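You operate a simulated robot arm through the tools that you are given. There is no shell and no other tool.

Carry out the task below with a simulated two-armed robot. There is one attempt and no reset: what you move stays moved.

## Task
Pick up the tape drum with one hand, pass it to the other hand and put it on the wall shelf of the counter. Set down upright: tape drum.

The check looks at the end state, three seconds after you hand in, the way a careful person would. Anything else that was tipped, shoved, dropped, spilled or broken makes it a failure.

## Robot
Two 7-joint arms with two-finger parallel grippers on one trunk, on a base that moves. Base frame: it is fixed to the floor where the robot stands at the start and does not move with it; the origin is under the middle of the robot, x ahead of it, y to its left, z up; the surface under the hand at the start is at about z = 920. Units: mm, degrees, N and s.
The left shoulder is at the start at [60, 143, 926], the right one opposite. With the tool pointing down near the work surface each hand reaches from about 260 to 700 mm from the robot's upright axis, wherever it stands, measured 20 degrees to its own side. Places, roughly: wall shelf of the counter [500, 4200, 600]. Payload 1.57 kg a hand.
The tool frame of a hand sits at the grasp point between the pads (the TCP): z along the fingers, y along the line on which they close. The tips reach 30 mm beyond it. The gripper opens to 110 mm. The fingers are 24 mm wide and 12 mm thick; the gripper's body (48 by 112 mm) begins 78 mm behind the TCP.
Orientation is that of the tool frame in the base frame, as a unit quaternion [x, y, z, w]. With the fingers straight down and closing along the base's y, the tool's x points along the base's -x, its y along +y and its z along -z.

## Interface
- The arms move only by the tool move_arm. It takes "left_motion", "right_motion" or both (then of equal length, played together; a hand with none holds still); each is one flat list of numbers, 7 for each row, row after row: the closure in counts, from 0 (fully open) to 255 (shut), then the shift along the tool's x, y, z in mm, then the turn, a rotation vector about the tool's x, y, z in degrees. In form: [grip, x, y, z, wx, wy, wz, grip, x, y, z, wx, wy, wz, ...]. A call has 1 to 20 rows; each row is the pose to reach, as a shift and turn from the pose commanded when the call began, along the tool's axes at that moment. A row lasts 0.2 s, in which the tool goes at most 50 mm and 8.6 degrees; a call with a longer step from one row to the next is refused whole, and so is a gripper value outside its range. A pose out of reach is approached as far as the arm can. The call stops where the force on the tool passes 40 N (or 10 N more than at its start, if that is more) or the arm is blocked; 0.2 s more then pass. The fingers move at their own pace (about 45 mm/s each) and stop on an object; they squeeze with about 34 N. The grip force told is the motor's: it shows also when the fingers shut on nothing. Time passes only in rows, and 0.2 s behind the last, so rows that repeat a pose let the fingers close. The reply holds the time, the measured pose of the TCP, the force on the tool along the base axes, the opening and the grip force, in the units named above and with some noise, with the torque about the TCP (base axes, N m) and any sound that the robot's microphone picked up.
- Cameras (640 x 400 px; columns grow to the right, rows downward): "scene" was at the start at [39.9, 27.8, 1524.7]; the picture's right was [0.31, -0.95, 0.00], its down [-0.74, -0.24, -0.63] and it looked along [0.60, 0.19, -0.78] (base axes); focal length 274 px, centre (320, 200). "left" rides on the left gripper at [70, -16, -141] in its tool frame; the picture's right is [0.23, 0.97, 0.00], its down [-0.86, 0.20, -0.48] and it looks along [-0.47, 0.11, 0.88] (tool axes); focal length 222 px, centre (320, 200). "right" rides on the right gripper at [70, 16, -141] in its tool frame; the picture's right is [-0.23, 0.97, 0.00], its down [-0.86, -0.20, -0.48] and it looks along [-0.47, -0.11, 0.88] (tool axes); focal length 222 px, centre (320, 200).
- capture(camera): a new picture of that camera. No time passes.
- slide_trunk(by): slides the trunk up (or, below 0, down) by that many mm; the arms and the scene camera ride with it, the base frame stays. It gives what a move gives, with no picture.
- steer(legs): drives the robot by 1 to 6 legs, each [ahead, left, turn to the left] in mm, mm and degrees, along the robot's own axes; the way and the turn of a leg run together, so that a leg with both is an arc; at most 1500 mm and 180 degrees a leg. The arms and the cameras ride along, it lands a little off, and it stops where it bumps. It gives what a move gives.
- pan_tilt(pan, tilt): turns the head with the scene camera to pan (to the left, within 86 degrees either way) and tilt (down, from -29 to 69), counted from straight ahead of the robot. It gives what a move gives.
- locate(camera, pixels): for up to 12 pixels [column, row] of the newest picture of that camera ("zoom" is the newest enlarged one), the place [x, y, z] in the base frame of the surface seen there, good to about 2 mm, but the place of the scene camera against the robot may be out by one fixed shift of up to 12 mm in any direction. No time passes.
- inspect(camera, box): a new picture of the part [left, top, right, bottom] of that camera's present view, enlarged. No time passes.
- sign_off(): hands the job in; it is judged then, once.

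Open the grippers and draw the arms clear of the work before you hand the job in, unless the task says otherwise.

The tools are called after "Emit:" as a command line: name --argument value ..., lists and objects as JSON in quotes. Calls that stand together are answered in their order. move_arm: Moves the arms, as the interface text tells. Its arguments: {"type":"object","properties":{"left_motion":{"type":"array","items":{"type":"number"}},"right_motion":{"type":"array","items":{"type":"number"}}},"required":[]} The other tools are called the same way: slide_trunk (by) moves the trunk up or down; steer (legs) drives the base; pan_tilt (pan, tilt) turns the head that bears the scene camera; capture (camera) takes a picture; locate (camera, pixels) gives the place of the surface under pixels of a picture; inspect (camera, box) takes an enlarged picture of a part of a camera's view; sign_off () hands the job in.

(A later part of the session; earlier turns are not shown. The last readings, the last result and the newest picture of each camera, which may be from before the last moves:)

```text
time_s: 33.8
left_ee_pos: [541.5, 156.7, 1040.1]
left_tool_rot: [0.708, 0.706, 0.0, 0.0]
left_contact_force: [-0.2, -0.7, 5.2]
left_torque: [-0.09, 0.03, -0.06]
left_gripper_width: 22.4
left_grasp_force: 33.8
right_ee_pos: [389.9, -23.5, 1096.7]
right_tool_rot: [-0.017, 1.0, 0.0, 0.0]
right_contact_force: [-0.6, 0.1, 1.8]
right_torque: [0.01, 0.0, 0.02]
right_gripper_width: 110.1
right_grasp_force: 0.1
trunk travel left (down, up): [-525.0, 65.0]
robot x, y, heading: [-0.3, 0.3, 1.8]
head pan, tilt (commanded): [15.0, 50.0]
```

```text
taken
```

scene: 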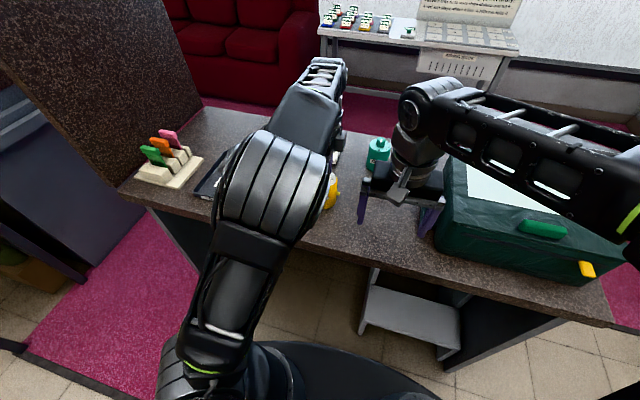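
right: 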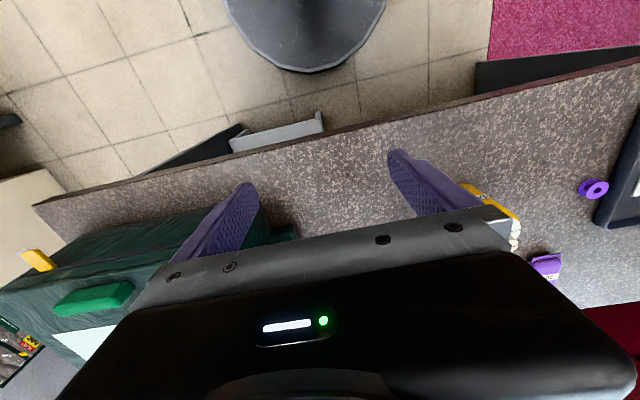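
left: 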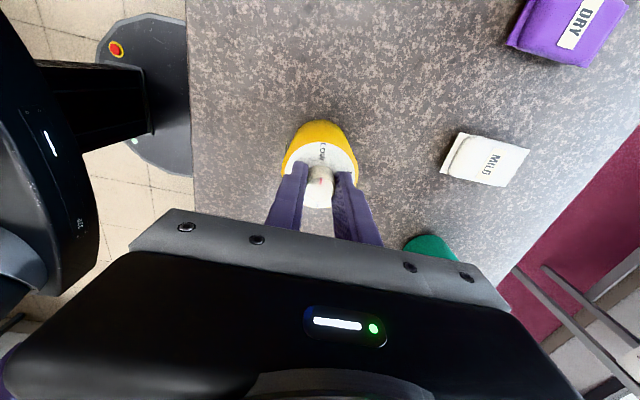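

The opening dropped to 22.4 mm: the fingers slid up the body and now hold the knob. I need to see whether the drum is still standing on the table; I'll inspect from the left and scene cameras.

Emit:
inspect --camera "left" --box '[260, 110, 400, 210]'

Emit:
locate --camera "left" --pixels '[[320, 127], [290, 162], [352, 165], [321, 155], [318, 200], [322, 180], [250, 180], [400, 180]]'

Emit:
inspect --camera "scene" --box '[300, 130, 380, 220]'

Emit:
capture --camera "right"

```text
4.00 times, centred on (330, 160) of left
```

zoom: 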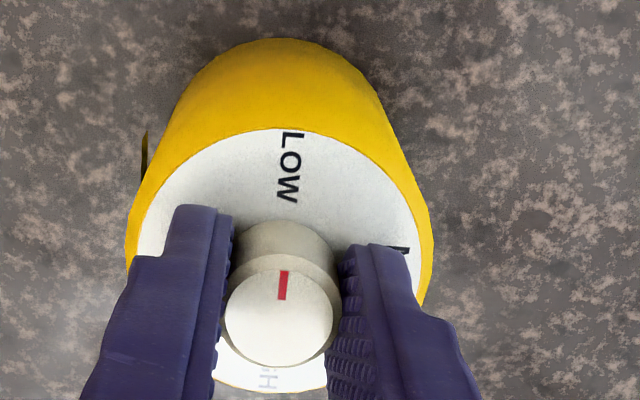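

```text
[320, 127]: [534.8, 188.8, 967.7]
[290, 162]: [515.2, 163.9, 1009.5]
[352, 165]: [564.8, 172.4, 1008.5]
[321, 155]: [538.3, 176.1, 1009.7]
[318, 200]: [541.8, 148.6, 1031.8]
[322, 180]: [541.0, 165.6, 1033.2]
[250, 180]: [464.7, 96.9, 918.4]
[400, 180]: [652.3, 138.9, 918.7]
```

```text
4.44 times, centred on (340, 175) of scene
```

zoom: 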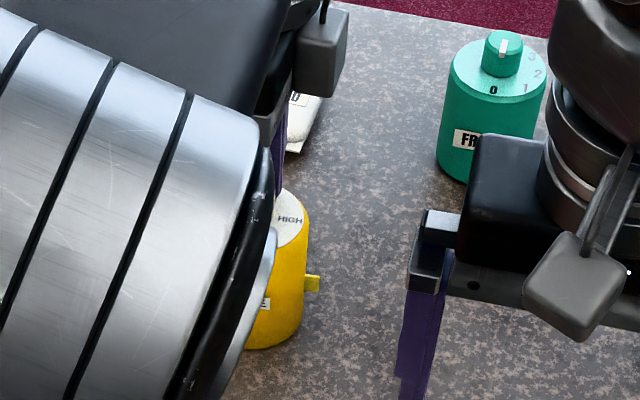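

```text
taken
```

right: 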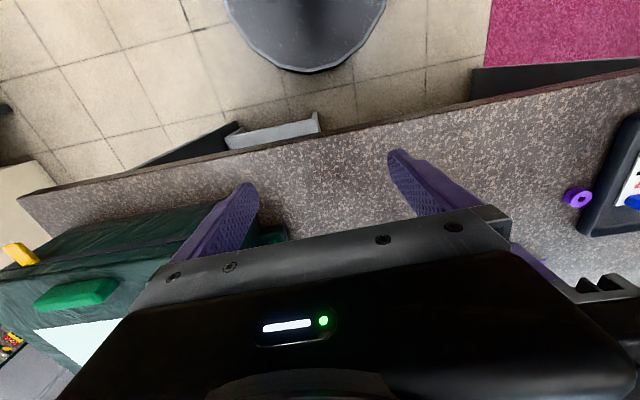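

The drum still stands upright on the table (disc z≈1009), knob mark unchanged; only the fingers slid up. I'll release the knob, rise slightly, and reopen fully.

Emit:
move_arm --left_motion '[0, 0, 0, 0, 0, 0, 0, 0, 0, 0, -3, 0, 0, 0, 0, 0, 0, -6, 0, 0, 0, 0, 0, 0, -6, 0, 0, 0, 0, 0, 0, -6, 0, 0, 0, 0, 0, 0, -6, 0, 0, 0]'

Emit:
inspect --camera "left" --box '[220, 110, 420, 235]'

Emit:
locate --camera "zoom" --pixels '[[208, 205], [422, 200], [315, 303], [310, 107], [240, 280], [390, 275], [250, 135], [390, 140], [316, 245], [213, 120], [60, 170], [570, 300]]'

```text
time_s: 35.2
left_ee_pos: [541.3, 158.2, 1046.6]
left_tool_rot: [0.707, 0.707, 0.0, 0.0]
left_contact_force: [-0.7, 0.0, -0.4]
left_torque: [0.01, 0.02, -0.01]
left_gripper_width: 109.9
left_grasp_force: 0.0
right_ee_pos: [389.1, -23.5, 1095.6]
right_tool_rot: [-0.016, 1.0, 0.0, 0.0]
right_contact_force: [-0.5, -0.2, 0.7]
right_torque: [-0.01, -0.02, 0.0]
right_gripper_width: 110.0
right_grasp_force: 0.0
trunk travel left (down, up): [-525.0, 65.0]
robot x, y, heading: [0.9, 0.5, 2.0]
head pan, tilt (commanded): [15.0, 50.0]
```

```text
3.20 times, centred on (320, 172) of left
```

zoom: 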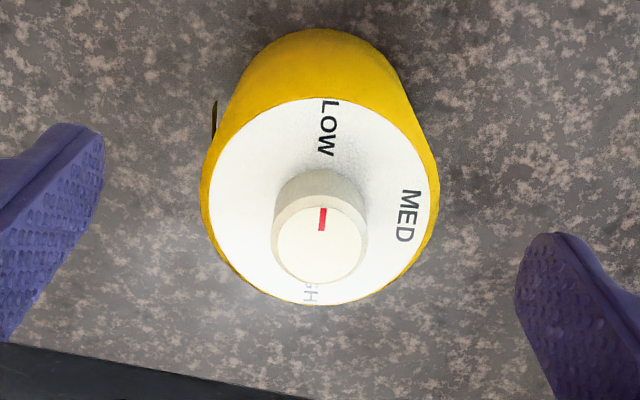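

```text
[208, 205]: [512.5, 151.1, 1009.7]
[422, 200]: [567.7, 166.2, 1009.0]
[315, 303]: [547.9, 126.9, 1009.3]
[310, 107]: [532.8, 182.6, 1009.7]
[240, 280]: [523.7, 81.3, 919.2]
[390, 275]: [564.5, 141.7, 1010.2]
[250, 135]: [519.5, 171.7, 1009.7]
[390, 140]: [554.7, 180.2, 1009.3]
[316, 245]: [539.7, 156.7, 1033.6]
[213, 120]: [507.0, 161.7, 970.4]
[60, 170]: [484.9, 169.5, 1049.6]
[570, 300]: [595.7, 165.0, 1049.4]
```

The drum is unchanged at (540.2,158.7). I'll turn the tool −45° so the pads avoid both the label (−x side) and the tab (−y side), then grip deeper.

Emit:
move_arm --left_motion '[0, 0, 0, 0, 0, 0, -7.5, 0, 0, 0, 0, 0, 0, -15, 0, 0, 0, 0, 0, 0, -22.5, 0, 0, 0, 0, 0, 0, -30, 0, 0, 0, 0, 0, 0, -37.5, 0, 0, 0, 0, 0, 0, -45, 0, 0, 0, 0, 0, 0, -45]'

Emit:
capture --camera "left"

Emit:
inspect --camera "left" --box '[220, 110, 420, 235]'

```text
time_s: 36.8
left_ee_pos: [541.7, 158.9, 1046.0]
left_tool_rot: [0.383, 0.924, -0.001, 0.001]
left_contact_force: [-0.1, 0.7, 0.0]
left_torque: [0.01, 0.01, 0.01]
left_gripper_width: 110.0
left_grasp_force: 0.0
right_ee_pos: [389.7, -23.4, 1096.6]
right_tool_rot: [-0.017, 1.0, 0.0, 0.0]
right_contact_force: [-0.6, -0.6, -0.7]
right_torque: [0.01, -0.02, 0.02]
right_gripper_width: 110.0
right_grasp_force: 0.1
trunk travel left (down, up): [-525.0, 65.0]
robot x, y, heading: [-1.3, 0.5, 1.9]
head pan, tilt (commanded): [15.0, 50.0]
```

```text
taken
```

left: 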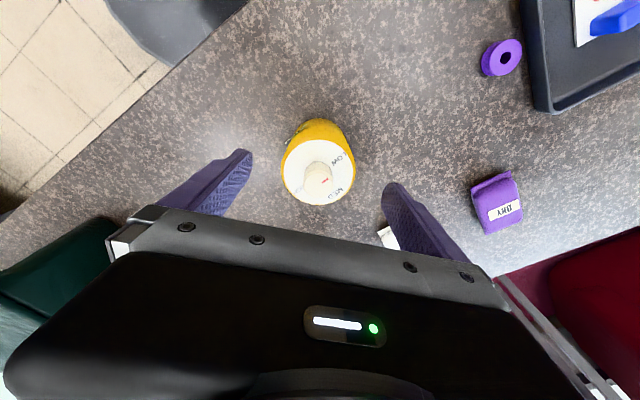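

```text
3.20 times, centred on (320, 172) of left
```

zoom: 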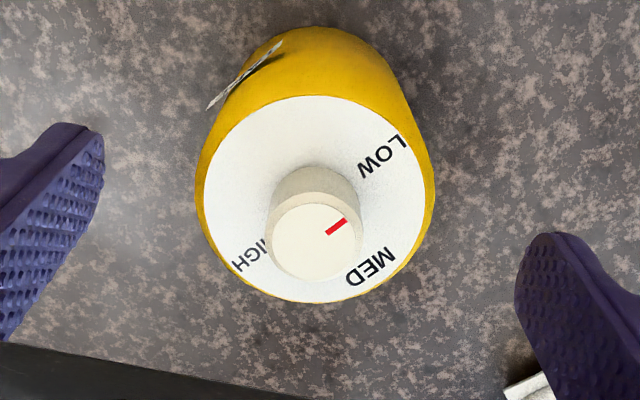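

The pads now face clean parts of the drum (label at upper-left (245,75) in zoom is clear of both). I'll descend 80 mm to z≈966 and close.

Emit:
move_arm --left_motion '[0, 0, -0.7, 20, 0, 0, 0, 0, 0, -0.7, 40, 0, 0, 0, 0, 0, -0.7, 60, 0, 0, 0, 0, 0, -0.7, 80, 0, 0, 0, 0, 0, -0.7, 80, 0, 0, 0, 255, 0, -0.7, 80, 0, 0, 0, 255, 0, -0.7, 80, 0, 0, 0, 255, 0, -0.7, 80, 0, 0, 0, 255, 0, -0.7, 80, 0, 0, 0, 255, 0, -0.7, 80, 0, 0, 0]'

Emit:
capture --camera "left"

```text
time_s: 39.0
left_ee_pos: [541.0, 159.3, 966.1]
left_tool_rot: [0.384, 0.923, 0.0, 0.0]
left_contact_force: [-0.4, 0.7, -0.2]
left_torque: [-0.04, 0.0, -0.04]
left_gripper_width: 65.0
left_grasp_force: 34.3
right_ee_pos: [388.7, -23.6, 1096.2]
right_tool_rot: [-0.017, 1.0, 0.0, 0.0]
right_contact_force: [0.5, 0.8, 0.5]
right_torque: [0.03, 0.04, 0.0]
right_gripper_width: 110.1
right_grasp_force: 0.0
trunk travel left (down, up): [-525.0, 65.0]
robot x, y, heading: [-1.3, 2.2, 2.1]
head pan, tilt (commanded): [15.0, 50.0]
```

```text
taken
```

left: 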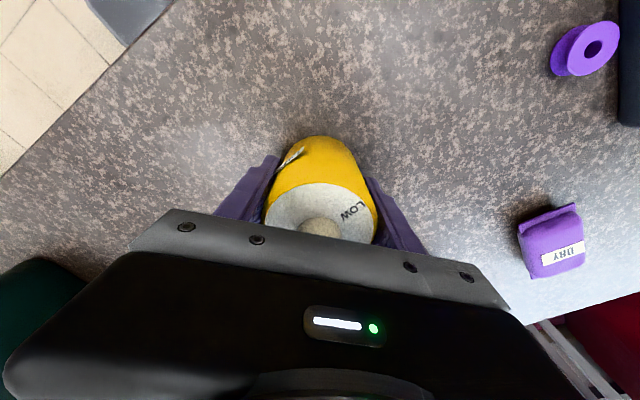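

Gripped at 65.0 mm, 34 N, at mid-height. I'll lift very slowly by 6 mm and check the force and opening.

Emit:
move_arm --left_motion '[255, 0, 0, -1, 0, 0, 0, 255, 0, 0, -2, 0, 0, 0, 255, 0, 0, -3, 0, 0, 0, 255, 0, 0, -4, 0, 0, 0, 255, 0, 0, -5, 0, 0, 0, 255, 0, 0, -6, 0, 0, 0, 255, 0, 0, -6, 0, 0, 0]'

Emit:
capture --camera "left"

Emit:
locate --camera "left" --pixels '[[320, 200], [345, 208], [300, 205], [317, 145], [322, 228], [450, 150]]'

```text
time_s: 40.6
left_ee_pos: [540.4, 158.0, 971.7]
left_tool_rot: [0.384, 0.924, 0.0, 0.0]
left_contact_force: [0.3, 0.0, -1.2]
left_torque: [-0.03, 0.01, 0.0]
left_gripper_width: 65.3
left_grasp_force: 34.0
right_ee_pos: [389.8, -23.7, 1096.2]
right_tool_rot: [-0.017, 1.0, -0.001, -0.001]
right_contact_force: [0.0, 0.3, 0.3]
right_torque: [0.04, 0.01, 0.0]
right_gripper_width: 110.2
right_grasp_force: 0.0
trunk travel left (down, up): [-525.0, 65.0]
robot x, y, heading: [2.0, 0.7, 1.8]
head pan, tilt (commanded): [15.0, 50.0]
```

```text
taken
```

left: 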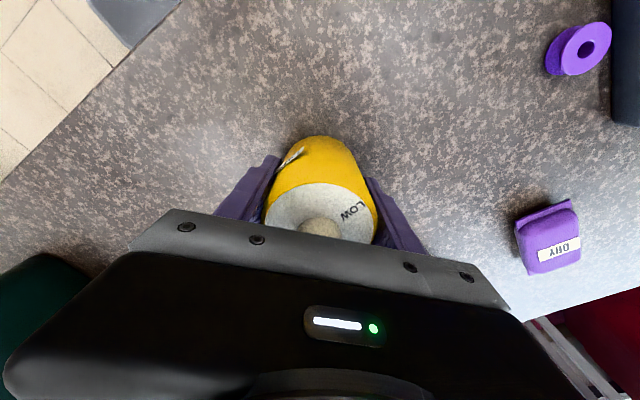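

```text
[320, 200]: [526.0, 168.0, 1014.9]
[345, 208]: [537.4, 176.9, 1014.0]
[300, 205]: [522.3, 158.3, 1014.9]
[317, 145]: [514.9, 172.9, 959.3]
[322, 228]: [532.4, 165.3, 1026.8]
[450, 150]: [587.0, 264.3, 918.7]
```

The disc is now at z≈1014.9, so the drum lifted 5.6 mm with the hand, no slip. I'll keep lifting gently to ~40 mm and recheck disc-to-TCP distance (now 43.2 mm).

Emit:
move_arm --left_motion '[255, 0, 0, -2, 0, 0, 0, 255, 0, 0, -5, 0, 0, 0, 255, 0, 0, -9, 0, 0, 0, 255, 0, 0, -13, 0, 0, 0, 255, 0, 0, -17, 0, 0, 0, 255, 0, 0, -21, 0, 0, 0, 255, 0, 0, -25, 0, 0, 0, 255, 0, 0, -29, 0, 0, 0, 255, 0, 0, -32, 0, 0, 0, 255, 0, 0, -34, 0, 0, 0, 255, 0, 0, -34, 0, 0, 0]'

Emit:
capture --camera "left"

Emit:
locate --camera "left" --pixels '[[320, 200], [345, 208], [300, 205], [317, 145], [322, 228], [450, 150]]'

```text
time_s: 43.0
left_ee_pos: [540.1, 159.6, 1006.5]
left_tool_rot: [0.383, 0.924, 0.0, -0.001]
left_contact_force: [-0.4, -0.8, -1.8]
left_torque: [-0.01, -0.01, 0.0]
left_gripper_width: 65.2
left_grasp_force: 33.2
right_ee_pos: [390.2, -23.4, 1095.6]
right_tool_rot: [-0.016, 1.0, 0.001, -0.001]
right_contact_force: [0.4, 0.9, 0.2]
right_torque: [-0.04, -0.01, 0.01]
right_gripper_width: 110.0
right_grasp_force: 0.0
trunk travel left (down, up): [-525.0, 65.0]
robot x, y, heading: [0.3, -1.5, 1.8]
head pan, tilt (commanded): [15.0, 50.0]
```

```text
taken
```

left: 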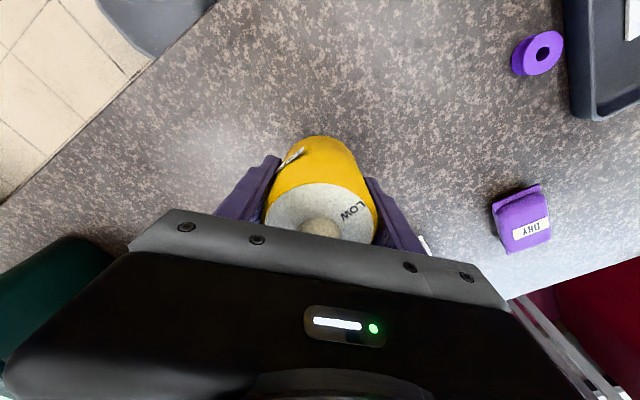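

```text
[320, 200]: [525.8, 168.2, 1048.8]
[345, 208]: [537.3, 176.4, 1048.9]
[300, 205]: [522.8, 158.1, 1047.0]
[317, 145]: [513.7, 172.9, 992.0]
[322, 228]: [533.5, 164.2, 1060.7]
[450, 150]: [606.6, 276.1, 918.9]
```

The drum held steady (same pixels, disc ~42.5 mm above TCP). For the handover I need the lower part free, so I'll set it back gently, regrip ~23 mm higher in this clean diagonal orientation and test whether that holds.

Emit:
move_arm --left_motion '[255, 0, 0, 6, 0, 0, 0, 255, 0, 0, 12, 0, 0, 0, 255, 0, 0, 18, 0, 0, 0, 255, 0, 0, 24, 0, 0, 0, 255, 0, 0, 30, 0, 0, 0, 255, 0, 0, 35, 0, 0, 0, 255, 0, 0, 38, 0, 0, 0, 255, 0, 0, 39.5, 0, 0, 0, 255, 0, 0, 39.5, 0, 0, 0]'

Emit:
capture --camera "left"

Emit:
locate --camera "left" --pixels '[[320, 200], [345, 208], [300, 205], [450, 150]]'

```text
time_s: 45.0
left_ee_pos: [539.9, 159.8, 966.8]
left_tool_rot: [0.383, 0.924, -0.001, -0.001]
left_contact_force: [0.8, 0.7, 2.2]
left_torque: [-0.04, 0.08, -0.04]
left_gripper_width: 65.2
left_grasp_force: 33.8
right_ee_pos: [389.5, -22.6, 1096.0]
right_tool_rot: [-0.016, 1.0, 0.0, 0.0]
right_contact_force: [0.0, 0.5, 0.0]
right_torque: [0.02, 0.04, -0.01]
right_gripper_width: 110.3
right_grasp_force: 0.1
trunk travel left (down, up): [-525.0, 65.0]
robot x, y, heading: [0.6, -0.5, 2.0]
head pan, tilt (commanded): [15.0, 50.0]
```

```text
taken
```

left: 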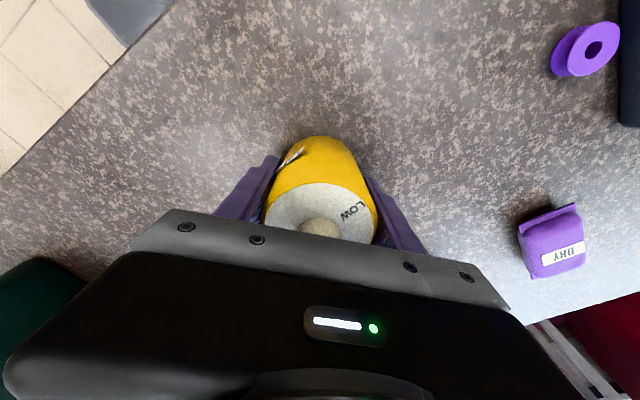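

```text
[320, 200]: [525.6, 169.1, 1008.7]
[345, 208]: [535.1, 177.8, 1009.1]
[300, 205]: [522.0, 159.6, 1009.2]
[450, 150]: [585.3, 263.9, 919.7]
```

It's back on the table (force +2.2 N, disc 1009). I'll open, rise 22 mm to TCP z≈989, and close again.

Emit:
move_arm --left_motion '[0, 0, 0, 0, 0, 0, 0, 0, 0, 0, 0, 0, 0, 0, 0, 0, 0, 0, 0, 0, 0, 0, 0, 0, -11, 0, 0, 0, 0, 0, 0, -22, 0, 0, 0, 0, 0, 0, -22, 0, 0, 0, 255, 0, 0, -22, 0, 0, 0, 255, 0, 0, -22, 0, 0, 0, 255, 0, 0, -22, 0, 0, 0, 255, 0, 0, -22, 0, 0, 0, 255, 0, 0, -22, 0, 0, 0]'

Emit:
capture --camera "left"

Emit:
locate --camera "left" --pixels '[[320, 180], [345, 195], [295, 195], [450, 150], [320, 200]]'

```text
time_s: 47.4
left_ee_pos: [541.1, 160.0, 988.7]
left_tool_rot: [0.384, 0.923, 0.001, 0.0]
left_contact_force: [-0.5, -0.3, 1.6]
left_torque: [0.0, 0.06, 0.03]
left_gripper_width: 65.1
left_grasp_force: 33.9
right_ee_pos: [388.9, -23.7, 1095.9]
right_tool_rot: [-0.017, 1.0, 0.0, 0.0]
right_contact_force: [-0.3, 0.0, 0.2]
right_torque: [-0.02, -0.02, -0.02]
right_gripper_width: 110.1
right_grasp_force: 0.1
trunk travel left (down, up): [-525.0, 65.0]
robot x, y, heading: [1.6, 1.1, 1.8]
head pan, tilt (commanded): [15.0, 50.0]
```

```text
taken
```

left: 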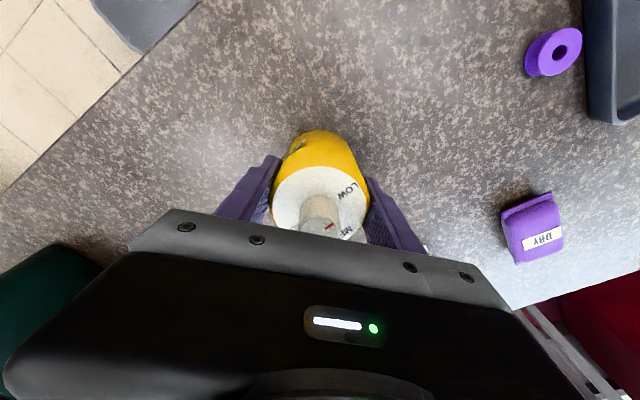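

```text
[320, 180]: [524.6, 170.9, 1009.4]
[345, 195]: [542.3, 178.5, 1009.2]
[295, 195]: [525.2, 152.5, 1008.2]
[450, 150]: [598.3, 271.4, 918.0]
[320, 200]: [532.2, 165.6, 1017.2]
```

Gripped higher (TCP 988.7, 65.1 mm). I'll lift slowly by 8 mm and check for slip (disc currently 20.5 mm above TCP).

Emit:
move_arm --left_motion '[255, 0, 0, -1, 0, 0, 0, 255, 0, 0, -2, 0, 0, 0, 255, 0, 0, -3, 0, 0, 0, 255, 0, 0, -4, 0, 0, 0, 255, 0, 0, -5, 0, 0, 0, 255, 0, 0, -6, 0, 0, 0, 255, 0, 0, -7, 0, 0, 0, 255, 0, 0, -8, 0, 0, 0, 255, 0, 0, -8, 0, 0, 0]'

Emit:
capture --camera "left"

Emit:
locate --camera "left" --pixels '[[320, 180], [345, 195], [295, 195], [450, 150], [320, 200]]'

```text
time_s: 49.4
left_ee_pos: [540.6, 158.1, 997.5]
left_tool_rot: [0.384, 0.923, 0.0, 0.0]
left_contact_force: [-0.5, 0.1, -1.6]
left_torque: [0.01, 0.0, -0.03]
left_gripper_width: 65.0
left_grasp_force: 34.0
right_ee_pos: [389.5, -22.8, 1096.4]
right_tool_rot: [-0.016, 1.0, 0.0, 0.0]
right_contact_force: [0.2, -0.3, 0.7]
right_torque: [0.01, 0.01, -0.02]
right_gripper_width: 110.0
right_grasp_force: 0.1
trunk travel left (down, up): [-525.0, 65.0]
robot x, y, heading: [4.4, 2.6, 2.0]
head pan, tilt (commanded): [15.0, 50.0]
```

```text
taken
```

left: 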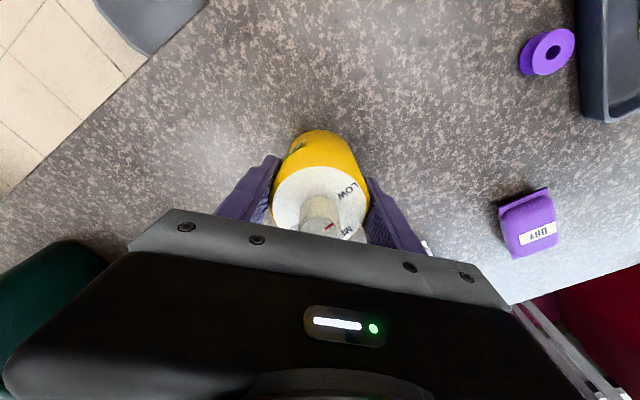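

```text
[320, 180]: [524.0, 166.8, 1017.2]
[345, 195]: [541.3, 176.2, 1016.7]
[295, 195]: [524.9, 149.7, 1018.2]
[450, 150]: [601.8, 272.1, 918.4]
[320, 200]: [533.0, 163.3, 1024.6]
```

The disc rose to 1017.3 with the hand, so this higher, clean grip holds. I'll continue to lift slowly by ~40 mm.

Emit:
move_arm --left_motion '[255, 0, 0, -2, 0, 0, 0, 255, 0, 0, -5, 0, 0, 0, 255, 0, 0, -9, 0, 0, 0, 255, 0, 0, -13, 0, 0, 0, 255, 0, 0, -17, 0, 0, 0, 255, 0, 0, -21, 0, 0, 0, 255, 0, 0, -25, 0, 0, 0, 255, 0, 0, -29, 0, 0, 0, 255, 0, 0, -33, 0, 0, 0, 255, 0, 0, -37, 0, 0, 0, 255, 0, 0, -40, 0, 0, 0, 255, 0, 0, -40, 0, 0, 0]'

Emit:
capture --camera "left"

Emit:
locate --camera "left" --pixels '[[320, 180], [345, 195], [295, 195], [450, 150], [320, 200]]'

Emit:
capture --camera "scene"

```text
time_s: 52.0
left_ee_pos: [538.8, 158.5, 1037.4]
left_tool_rot: [0.383, 0.924, 0.0, 0.001]
left_contact_force: [-0.4, 0.4, -1.8]
left_torque: [0.02, 0.01, 0.0]
left_gripper_width: 65.2
left_grasp_force: 33.9
right_ee_pos: [390.1, -22.3, 1094.6]
right_tool_rot: [-0.017, 1.0, 0.0, 0.0]
right_contact_force: [0.4, 0.0, 0.6]
right_torque: [0.01, 0.01, -0.01]
right_gripper_width: 110.0
right_grasp_force: 0.1
trunk travel left (down, up): [-525.0, 65.0]
robot x, y, heading: [-3.1, -2.9, 2.1]
head pan, tilt (commanded): [15.0, 50.0]
```

```text
taken
```

left: 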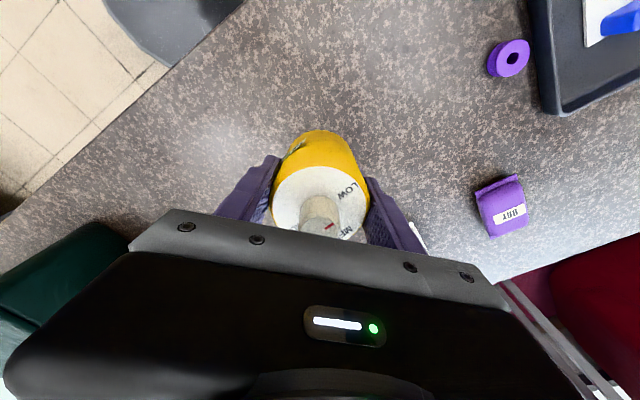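

```text
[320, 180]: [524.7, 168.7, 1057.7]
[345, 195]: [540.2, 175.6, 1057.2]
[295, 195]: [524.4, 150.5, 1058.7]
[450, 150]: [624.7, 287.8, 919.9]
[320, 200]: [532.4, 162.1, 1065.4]
```

```text
taken
```

scene: 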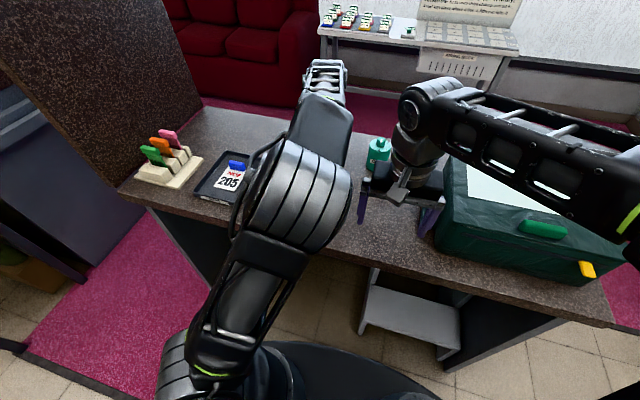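

The drum holds well (disc 20.4 mm above TCP). The white table's end behind me is at about x≈−695, so I back off 230 mm to get free space in front of the counter for the handover.

Emit:
steer --legs '[[-230, 0, 0]]'

Emit:
capture --camera "left"

Emit:
capture --camera "scene"

```text
time_s: 53.8
left_ee_pos: [302.9, 155.6, 1037.6]
left_tool_rot: [0.38, 0.925, 0.0, 0.0]
left_contact_force: [-1.2, -0.2, -1.1]
left_torque: [0.02, -0.03, -0.02]
left_gripper_width: 65.1
left_grasp_force: 34.1
right_ee_pos: [155.0, -29.4, 1094.5]
right_tool_rot: [-0.02, 1.0, 0.0, 0.0]
right_contact_force: [0.4, -0.9, 0.4]
right_torque: [0.02, 0.0, 0.0]
right_gripper_width: 109.7
right_grasp_force: 0.0
trunk travel left (down, up): [-525.0, 65.0]
robot x, y, heading: [-233.1, -9.1, 2.4]
head pan, tilt (commanded): [15.0, 50.0]
```

```text
taken
```

left: 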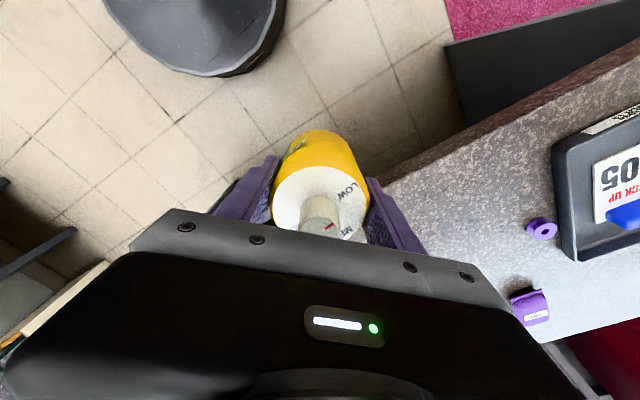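

```text
taken
```

scene: 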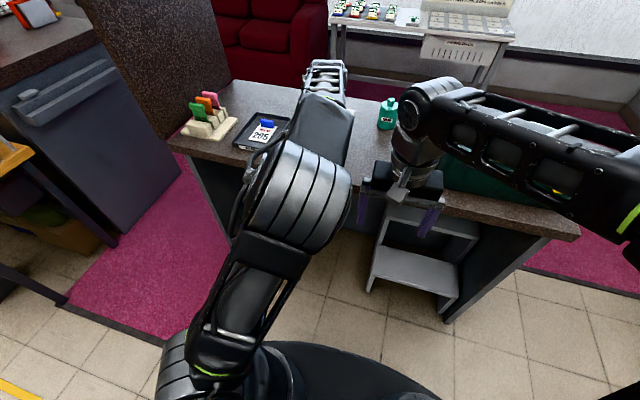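

Now I tuck both hands for driving: left (with drum) back toward the body, right hand further to its own side.

Emit:
move_arm --left_motion '[255, 5, -4, -2, 0, 0, 0, 255, 15, -12.5, -5, 0, 0, 0, 255, 25, -21, -8, 0, 0, 0, 255, 35, -29, -11, 0, 0, 0, 255, 45, -37.5, -14, 0, 0, 0, 255, 55, -46, -17, 0, 0, 0, 255, 65, -54, -20, 0, 0, 0, 255, 75, -62.5, -23, 0, 0, 0, 255, 85, -71, -26, 0, 0, 0, 255, 95, -79, -29, 0, 0, 0, 255, 104, -87, -30, 0, 0, 0, 255, 109, -91, -30, 0, 0, 0, 255, 109, -91, -30, 0, 0, 0]' --right_motion '[0, 0, -9, 0, 0, 0, 0, 0, 0, -19, 0, 0, 0, 0, 0, 0, -28, 0, 0, 0, 0, 0, 0, -38, 0, 0, 0, 0, 0, 0, -47, 0, 0, 0, 0, 0, 0, -57, 0, 0, 0, 0, 0, 0, -66, 0, 0, 0, 0, 0, 0, -76, 0, 0, 0, 0, 0, 0, -85, 0, 0, 0, 0, 0, 0, -95, 0, 0, 0, 0, 0, 0, -104, 0, 0, 0, 0, 0, 0, -114, 0, 0, 0, 0, 0, 0, -114, 0, 0, 0, 0]'

Emit:
capture --camera "left"

Emit:
capture --camera "scene"

```text
time_s: 56.6
left_ee_pos: [162.5, 165.3, 1067.7]
left_tool_rot: [0.38, 0.925, 0.0, 0.0]
left_contact_force: [1.4, 0.9, -1.0]
left_torque: [0.02, 0.0, -0.04]
left_gripper_width: 65.1
left_grasp_force: 34.2
right_ee_pos: [161.2, -141.9, 1095.9]
right_tool_rot: [-0.02, 1.0, 0.0, 0.0]
right_contact_force: [-0.3, -1.0, -0.5]
right_torque: [-0.02, 0.0, -0.03]
right_gripper_width: 110.1
right_grasp_force: 0.1
trunk travel left (down, up): [-525.0, 65.0]
robot x, y, heading: [-232.5, -11.4, 2.2]
head pan, tilt (commanded): [15.0, 50.0]
```

```text
taken
```

left: 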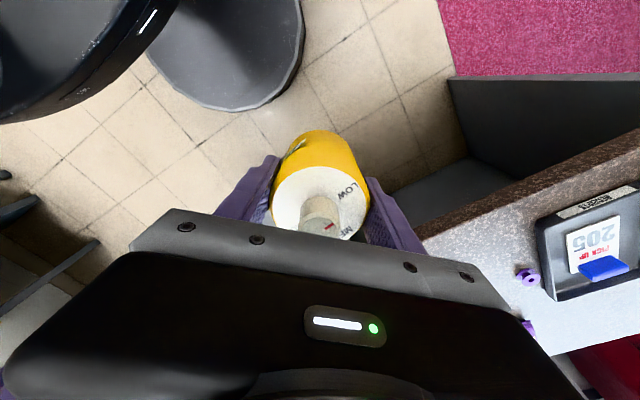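

```text
taken
```

scene: 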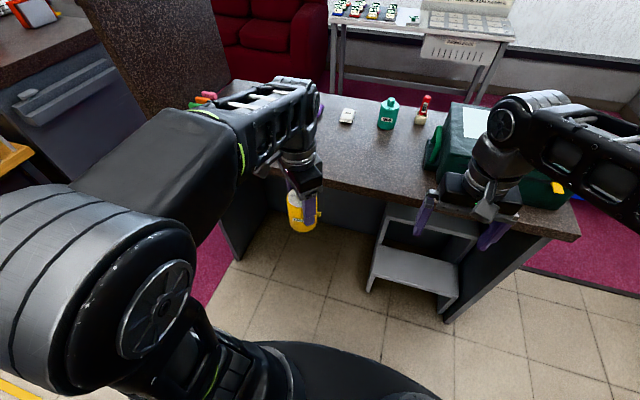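

The drum hangs well in the left hand (303,210). I'll check how far the left elbow sticks out now, since I have to fit the gap.

Emit:
locate --camera "scene" --pixels '[[160, 310], [60, 230], [10, 220], [5, 300], [200, 130], [610, 180], [635, 130], [225, 90], [230, 190], [110, 200], [60, 150], [235, 260]]'

```text
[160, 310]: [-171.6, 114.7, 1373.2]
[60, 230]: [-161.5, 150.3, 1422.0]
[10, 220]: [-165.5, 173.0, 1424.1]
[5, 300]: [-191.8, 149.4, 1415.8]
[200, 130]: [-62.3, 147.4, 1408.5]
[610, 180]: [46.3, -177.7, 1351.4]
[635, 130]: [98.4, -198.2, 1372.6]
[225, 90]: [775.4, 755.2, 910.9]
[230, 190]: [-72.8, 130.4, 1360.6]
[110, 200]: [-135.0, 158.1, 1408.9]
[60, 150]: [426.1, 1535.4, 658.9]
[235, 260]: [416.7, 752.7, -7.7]
```

Elbows stay within about ±260 mm. I'll straighten the heading and drive sideways to the left along the counter, in two steps, toward the gap centre (y≈1180).

Emit:
steer --legs '[[0, 0, -2.2], [0, 800, 0]]'

Emit:
pan_tilt --pan 25 --tilt 35

Emit:
capture --camera "scene"

```text
time_s: 61.2
left_ee_pos: [165.9, 951.1, 1068.4]
left_tool_rot: [0.397, 0.918, 0.0, 0.0]
left_contact_force: [0.4, -0.6, -2.5]
left_torque: [-0.02, -0.01, 0.0]
left_gripper_width: 65.1
left_grasp_force: 34.0
right_ee_pos: [153.7, 643.2, 1096.0]
right_tool_rot: [-0.002, 1.0, 0.0, 0.0]
right_contact_force: [-0.2, 0.2, 0.5]
right_torque: [-0.01, -0.02, 0.0]
right_gripper_width: 109.9
right_grasp_force: 0.1
trunk travel left (down, up): [-525.0, 65.0]
robot x, y, heading: [-237.1, 791.0, 0.1]
head pan, tilt (commanded): [15.0, 50.0]
```

```text
time_s: 62.0
left_ee_pos: [166.2, 949.3, 1069.2]
left_tool_rot: [0.397, 0.918, 0.001, 0.0]
left_contact_force: [-0.4, -0.1, -1.8]
left_torque: [-0.03, 0.0, 0.03]
left_gripper_width: 64.9
left_grasp_force: 34.5
right_ee_pos: [153.2, 642.9, 1095.2]
right_tool_rot: [-0.003, 1.0, 0.0, 0.0]
right_contact_force: [-0.3, 0.1, -0.3]
right_torque: [0.01, 0.01, 0.02]
right_gripper_width: 109.9
right_grasp_force: 0.0
trunk travel left (down, up): [-525.0, 65.0]
robot x, y, heading: [-237.6, 792.6, 0.2]
head pan, tilt (commanded): [25.0, 35.0]
```

```text
taken
```

scene: 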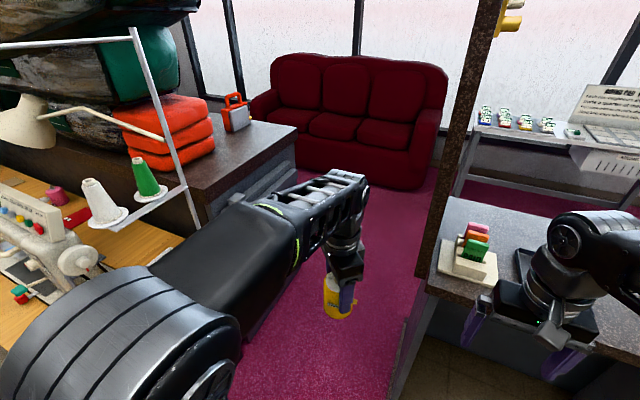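

The gap is clear, with the sofa beyond. I'll locate the flap edge, the dark counter's near corners, and the sofa.

Emit:
locate --camera "scene" --pixels '[[470, 100], [455, 200], [292, 130], [215, 195], [240, 180], [165, 200], [300, 185], [420, 190], [405, 320], [390, 380], [130, 30], [270, 330]]'

Emit:
pan_tilt --pan 60 --tilt 20

Emit:
capture --camera "scene"

```text
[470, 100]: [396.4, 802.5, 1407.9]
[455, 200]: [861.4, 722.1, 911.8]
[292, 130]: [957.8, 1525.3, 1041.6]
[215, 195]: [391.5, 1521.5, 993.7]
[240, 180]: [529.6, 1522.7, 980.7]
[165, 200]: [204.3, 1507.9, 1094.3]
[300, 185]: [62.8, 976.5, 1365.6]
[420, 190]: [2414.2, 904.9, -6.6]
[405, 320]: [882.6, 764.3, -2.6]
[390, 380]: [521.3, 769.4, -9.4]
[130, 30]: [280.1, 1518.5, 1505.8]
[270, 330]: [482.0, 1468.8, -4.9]
```

```text
time_s: 63.0
left_ee_pos: [165.9, 949.0, 1068.7]
left_tool_rot: [0.397, 0.918, -0.001, 0.0]
left_contact_force: [-0.1, -0.2, -1.7]
left_torque: [-0.03, 0.03, 0.02]
left_gripper_width: 65.0
left_grasp_force: 33.9
right_ee_pos: [153.1, 643.2, 1097.0]
right_tool_rot: [-0.003, 1.0, -0.001, 0.0]
right_contact_force: [-0.2, -0.4, 0.3]
right_torque: [0.01, -0.04, 0.0]
right_gripper_width: 110.1
right_grasp_force: 0.1
trunk travel left (down, up): [-525.0, 65.0]
robot x, y, heading: [-234.5, 791.8, 0.3]
head pan, tilt (commanded): [60.0, 20.0]
```

```text
taken
```

scene: 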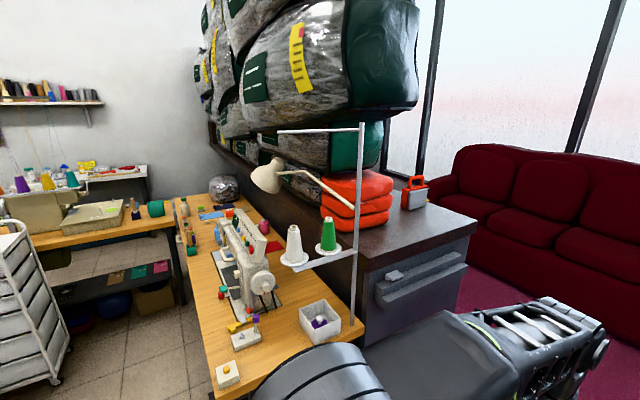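

The dark counter spans x≈390–958 from y≈1522 on. I need to know whether its far end opens to the staff side; I'll locate the back wooden table and white table edges.

Emit:
inspect --camera "scene" --box '[0, 70, 320, 270]'

Emit:
locate --camera "zoom" --pixels '[[100, 335], [330, 310], [330, 265], [250, 230], [290, 215], [290, 200], [450, 250], [420, 170], [365, 280], [560, 200], [130, 60], [350, 400]]'

```text
2.00 times, centred on (160, 170) of scene
```

zoom: 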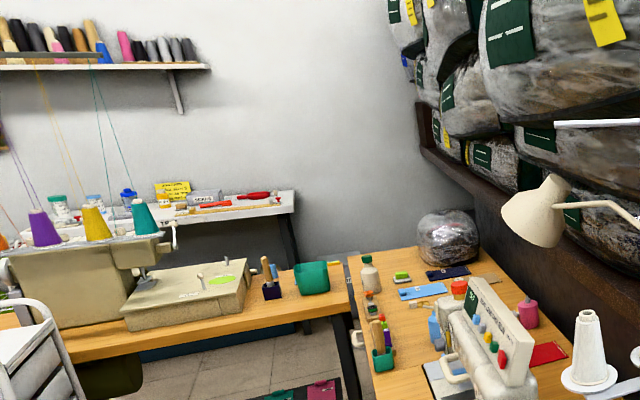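

```text
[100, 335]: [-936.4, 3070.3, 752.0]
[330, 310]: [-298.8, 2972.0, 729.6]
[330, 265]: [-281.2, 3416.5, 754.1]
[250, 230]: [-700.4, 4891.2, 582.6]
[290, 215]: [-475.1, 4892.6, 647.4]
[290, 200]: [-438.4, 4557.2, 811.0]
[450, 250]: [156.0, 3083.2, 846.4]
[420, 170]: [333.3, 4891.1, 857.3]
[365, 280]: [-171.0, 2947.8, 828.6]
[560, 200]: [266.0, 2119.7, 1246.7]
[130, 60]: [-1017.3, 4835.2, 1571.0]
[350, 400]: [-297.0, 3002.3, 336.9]
```

The staff-side corner beyond the wooden tables looks hard to reach; the customer side through the gap is close. I'll shift left to the gap centre and recheck clearances.

Emit:
steer --legs '[[0, 375, 0]]'

Emit:
pan_tilt --pan 20 --tilt 40

Emit:
capture --camera "scene"

Emit:
locate --camera "scene" --pixels '[[200, 150], [150, 250], [100, 200], [60, 250], [550, 150], [560, 250], [540, 330], [300, 100], [400, 250], [250, 200], [20, 150], [450, 150]]'

```text
time_s: 65.4
left_ee_pos: [165.9, 1320.6, 1066.9]
left_tool_rot: [0.4, 0.916, 0.0, 0.0]
left_contact_force: [-0.4, 0.5, -2.3]
left_torque: [0.04, -0.03, 0.0]
left_gripper_width: 64.9
left_grasp_force: 34.0
right_ee_pos: [152.5, 1011.5, 1096.1]
right_tool_rot: [0.0, 1.0, 0.0, 0.0]
right_contact_force: [0.0, -0.4, -0.2]
right_torque: [-0.02, 0.01, 0.0]
right_gripper_width: 110.0
right_grasp_force: 0.0
trunk travel left (down, up): [-525.0, 65.0]
robot x, y, heading: [-236.8, 1163.5, -0.1]
head pan, tilt (commanded): [60.0, 20.0]
```

```text
time_s: 66.4
left_ee_pos: [165.8, 1318.5, 1068.0]
left_tool_rot: [0.4, 0.917, 0.0, 0.0]
left_contact_force: [-0.4, 0.8, -1.4]
left_torque: [-0.01, 0.0, -0.01]
left_gripper_width: 64.9
left_grasp_force: 34.4
right_ee_pos: [153.6, 1011.3, 1096.2]
right_tool_rot: [-0.001, 1.0, 0.0, 0.0]
right_contact_force: [0.3, 0.0, -0.7]
right_torque: [-0.02, 0.0, 0.02]
right_gripper_width: 110.1
right_grasp_force: 0.1
trunk travel left (down, up): [-525.0, 65.0]
robot x, y, heading: [-237.9, 1159.6, -0.0]
head pan, tilt (commanded): [20.0, 40.0]
```

```text
taken
```

scene: 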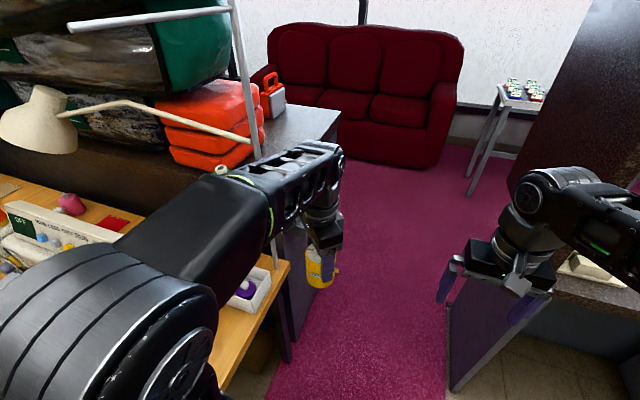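

```text
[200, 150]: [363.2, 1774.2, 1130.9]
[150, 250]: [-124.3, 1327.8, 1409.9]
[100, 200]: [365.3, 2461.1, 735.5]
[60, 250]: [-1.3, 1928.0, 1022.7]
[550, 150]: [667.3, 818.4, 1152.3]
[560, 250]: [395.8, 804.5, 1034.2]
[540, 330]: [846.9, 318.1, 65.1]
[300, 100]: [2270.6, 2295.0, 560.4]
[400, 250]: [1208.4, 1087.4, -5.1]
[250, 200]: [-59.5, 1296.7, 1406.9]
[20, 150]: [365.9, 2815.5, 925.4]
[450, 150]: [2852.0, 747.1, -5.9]
```

Clearances: flap face y≈818, counter face y≈1522, robot at y≈1161 with half-width ≈265. I'll drive ahead 600 mm through the gap.

Emit:
steer --legs '[[600, 10, 0]]'

Emit:
pan_tilt --pan 60 --tilt 20

Emit:
capture --camera "scene"

```text
time_s: 69.9
left_ee_pos: [758.2, 1331.8, 1067.3]
left_tool_rot: [0.403, 0.915, -0.002, 0.001]
left_contact_force: [0.6, 0.3, -2.0]
left_torque: [-0.02, 0.0, -0.02]
left_gripper_width: 65.1
left_grasp_force: 34.2
right_ee_pos: [742.0, 1025.4, 1097.9]
right_tool_rot: [0.004, 1.0, -0.004, 0.0]
right_contact_force: [-0.2, 0.3, -0.8]
right_torque: [0.01, -0.03, 0.01]
right_gripper_width: 109.8
right_grasp_force: 0.0
trunk travel left (down, up): [-525.0, 65.0]
robot x, y, heading: [358.0, 1170.0, -0.6]
head pan, tilt (commanded): [20.0, 40.0]
stopped in leg 1: the robot was blocked; the commanded pose is now the measured one
```

```text
time_s: 71.0
left_ee_pos: [758.8, 1332.6, 1067.3]
left_tool_rot: [0.403, 0.915, -0.003, 0.003]
left_contact_force: [0.1, 0.0, -1.0]
left_torque: [-0.01, -0.01, 0.01]
left_gripper_width: 64.8
left_grasp_force: 33.4
right_ee_pos: [742.1, 1024.3, 1097.5]
right_tool_rot: [0.004, 1.0, -0.003, 0.001]
right_contact_force: [0.9, 0.0, -0.3]
right_torque: [0.01, 0.0, -0.01]
right_gripper_width: 110.2
right_grasp_force: 0.2
trunk travel left (down, up): [-525.0, 65.0]
robot x, y, heading: [358.2, 1172.8, -0.6]
head pan, tilt (commanded): [60.0, 20.0]
```

```text
taken
```

scene: 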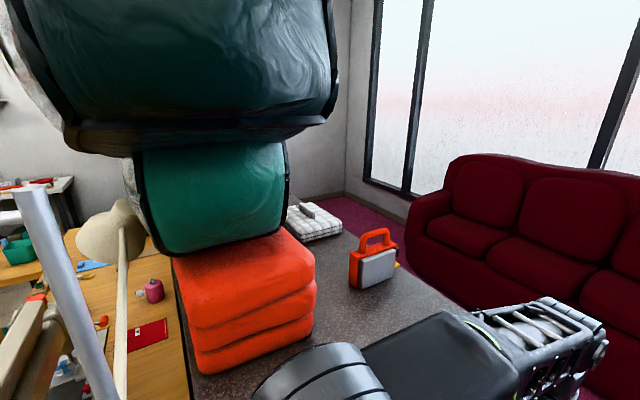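

The robot got blocked at x≈358. I'll look down at both sides to find what touches.

Emit:
pan_tilt --pan 80 --tilt 60

Emit:
capture --camera "scene"

Emit:
pan_tilt --pan -80 --tilt 60

Emit:
capture --camera "scene"

Emit:
pan_tilt --pan 0 --tilt 65

Emit:
capture --camera "scene"

```text
time_s: 72.0
left_ee_pos: [758.2, 1332.2, 1067.3]
left_tool_rot: [0.403, 0.915, -0.003, 0.003]
left_contact_force: [0.0, 1.2, -0.9]
left_torque: [0.04, 0.01, 0.0]
left_gripper_width: 64.8
left_grasp_force: 34.0
right_ee_pos: [743.4, 1026.2, 1097.8]
right_tool_rot: [0.005, 1.0, -0.004, 0.001]
right_contact_force: [-0.8, -0.3, -0.9]
right_torque: [0.01, 0.01, 0.0]
right_gripper_width: 110.0
right_grasp_force: 0.2
trunk travel left (down, up): [-525.0, 65.0]
robot x, y, heading: [356.2, 1168.6, -0.5]
head pan, tilt (commanded): [80.0, 60.0]
```

```text
taken
```

scene: 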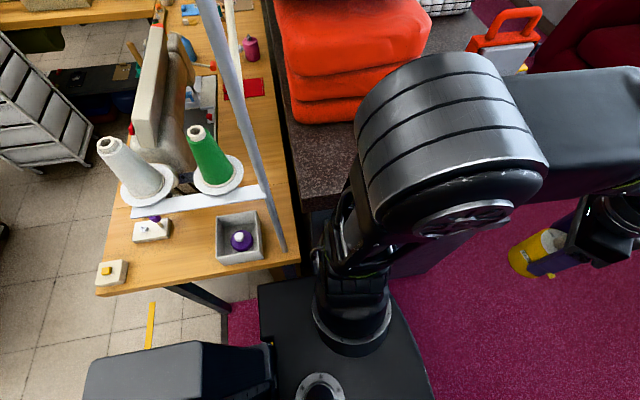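

```text
time_s: 74.5
left_ee_pos: [759.5, 1332.0, 1067.0]
left_tool_rot: [0.403, 0.915, -0.003, 0.003]
left_contact_force: [0.8, -0.1, -1.3]
left_torque: [0.02, -0.02, 0.01]
left_gripper_width: 65.1
left_grasp_force: 34.1
right_ee_pos: [742.8, 1024.4, 1097.5]
right_tool_rot: [0.003, 1.0, -0.003, 0.001]
right_contact_force: [0.1, 0.2, -0.2]
right_torque: [0.02, -0.03, 0.04]
right_gripper_width: 110.0
right_grasp_force: 0.0
trunk travel left (down, up): [-525.0, 65.0]
robot x, y, heading: [359.6, 1171.5, -0.5]
head pan, tilt (commanded): [-80.0, 60.0]
```

```text
taken
```

scene: 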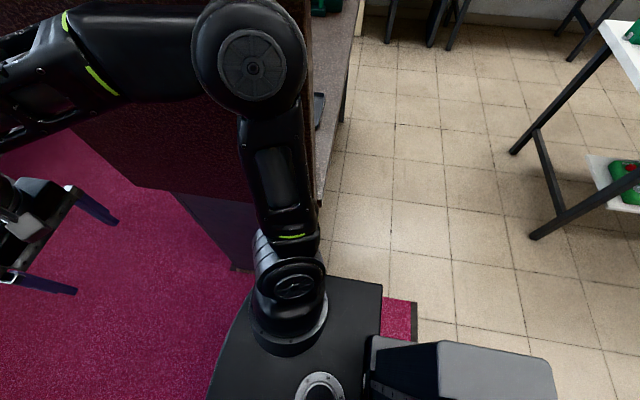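

```text
time_s: 76.0
left_ee_pos: [759.2, 1332.2, 1067.3]
left_tool_rot: [0.403, 0.915, -0.003, 0.002]
left_contact_force: [0.0, -0.2, -1.5]
left_torque: [-0.02, 0.01, -0.02]
left_gripper_width: 65.0
left_grasp_force: 34.1
right_ee_pos: [743.6, 1025.5, 1097.8]
right_tool_rot: [0.004, 1.0, -0.003, 0.001]
right_contact_force: [-0.4, 0.7, 0.4]
right_torque: [0.03, -0.02, -0.02]
right_gripper_width: 110.2
right_grasp_force: 0.1
trunk travel left (down, up): [-525.0, 65.0]
robot x, y, heading: [354.4, 1173.2, -0.2]
head pan, tilt (commanded): [0.0, 65.0]
```

```text
taken
```

scene: 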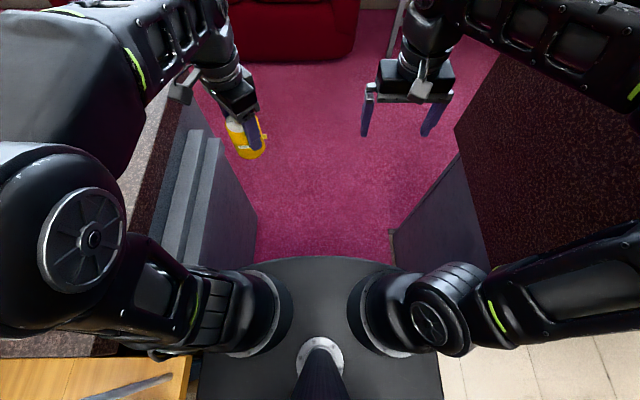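

Both elbows are near obstacles. I'll locate elbow surfaces, flap edges and counter edges in this view and the side views.

Emit:
locate --camera "scene" --pixels '[[90, 238], [20, 160], [5, 250], [40, 330], [150, 350], [630, 250], [560, 200], [480, 100], [200, 200], [440, 390], [180, 390], [610, 310]]'

Emit:
pan_tilt --pan -75 --tilt 45

Emit:
capture --camera "scene"

Emit:
locate --camera "scene" --pixels '[[250, 130], [300, 150], [330, 200], [310, 100], [320, 250], [330, 50], [345, 120], [200, 60], [220, 200], [300, 300], [350, 330], [290, 80]]'

```text
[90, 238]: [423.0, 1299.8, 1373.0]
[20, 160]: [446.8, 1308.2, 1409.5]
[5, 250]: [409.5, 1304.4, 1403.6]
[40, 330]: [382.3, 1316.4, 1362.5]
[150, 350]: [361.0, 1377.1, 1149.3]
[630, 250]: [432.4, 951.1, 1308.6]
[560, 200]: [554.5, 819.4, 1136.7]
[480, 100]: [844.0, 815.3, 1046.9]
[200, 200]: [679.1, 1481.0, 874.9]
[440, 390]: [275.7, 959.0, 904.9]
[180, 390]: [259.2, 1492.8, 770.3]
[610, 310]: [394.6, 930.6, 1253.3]
```

```text
time_s: 77.5
left_ee_pos: [760.0, 1332.8, 1067.4]
left_tool_rot: [0.403, 0.915, -0.003, 0.003]
left_contact_force: [0.1, 0.7, -2.4]
left_torque: [0.0, 0.01, -0.02]
left_gripper_width: 64.8
left_grasp_force: 34.3
right_ee_pos: [743.5, 1024.2, 1098.8]
right_tool_rot: [0.005, 1.0, -0.004, 0.001]
right_contact_force: [0.4, 0.1, -0.1]
right_torque: [0.0, 0.02, 0.03]
right_gripper_width: 110.2
right_grasp_force: 0.1
trunk travel left (down, up): [-525.0, 65.0]
robot x, y, heading: [355.6, 1168.7, -0.3]
head pan, tilt (commanded): [-75.0, 45.0]
```

```text
taken
```

scene: 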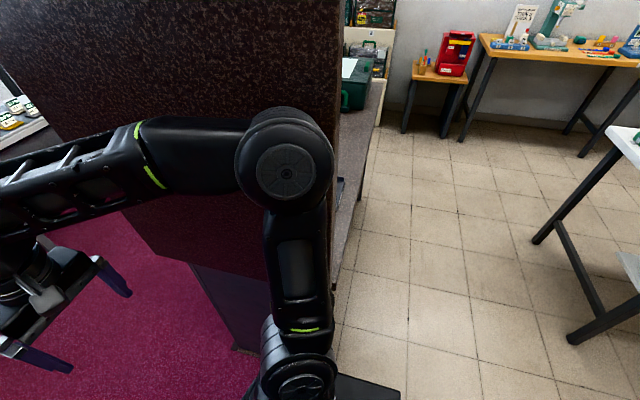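

```text
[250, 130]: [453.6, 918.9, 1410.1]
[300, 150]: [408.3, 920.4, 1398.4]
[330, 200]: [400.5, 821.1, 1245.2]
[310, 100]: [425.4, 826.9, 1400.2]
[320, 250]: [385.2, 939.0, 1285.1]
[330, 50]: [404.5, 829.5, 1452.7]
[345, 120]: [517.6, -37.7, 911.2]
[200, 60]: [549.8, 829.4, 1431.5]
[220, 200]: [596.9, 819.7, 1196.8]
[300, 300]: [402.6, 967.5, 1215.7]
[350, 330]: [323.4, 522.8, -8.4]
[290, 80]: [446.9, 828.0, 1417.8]
```

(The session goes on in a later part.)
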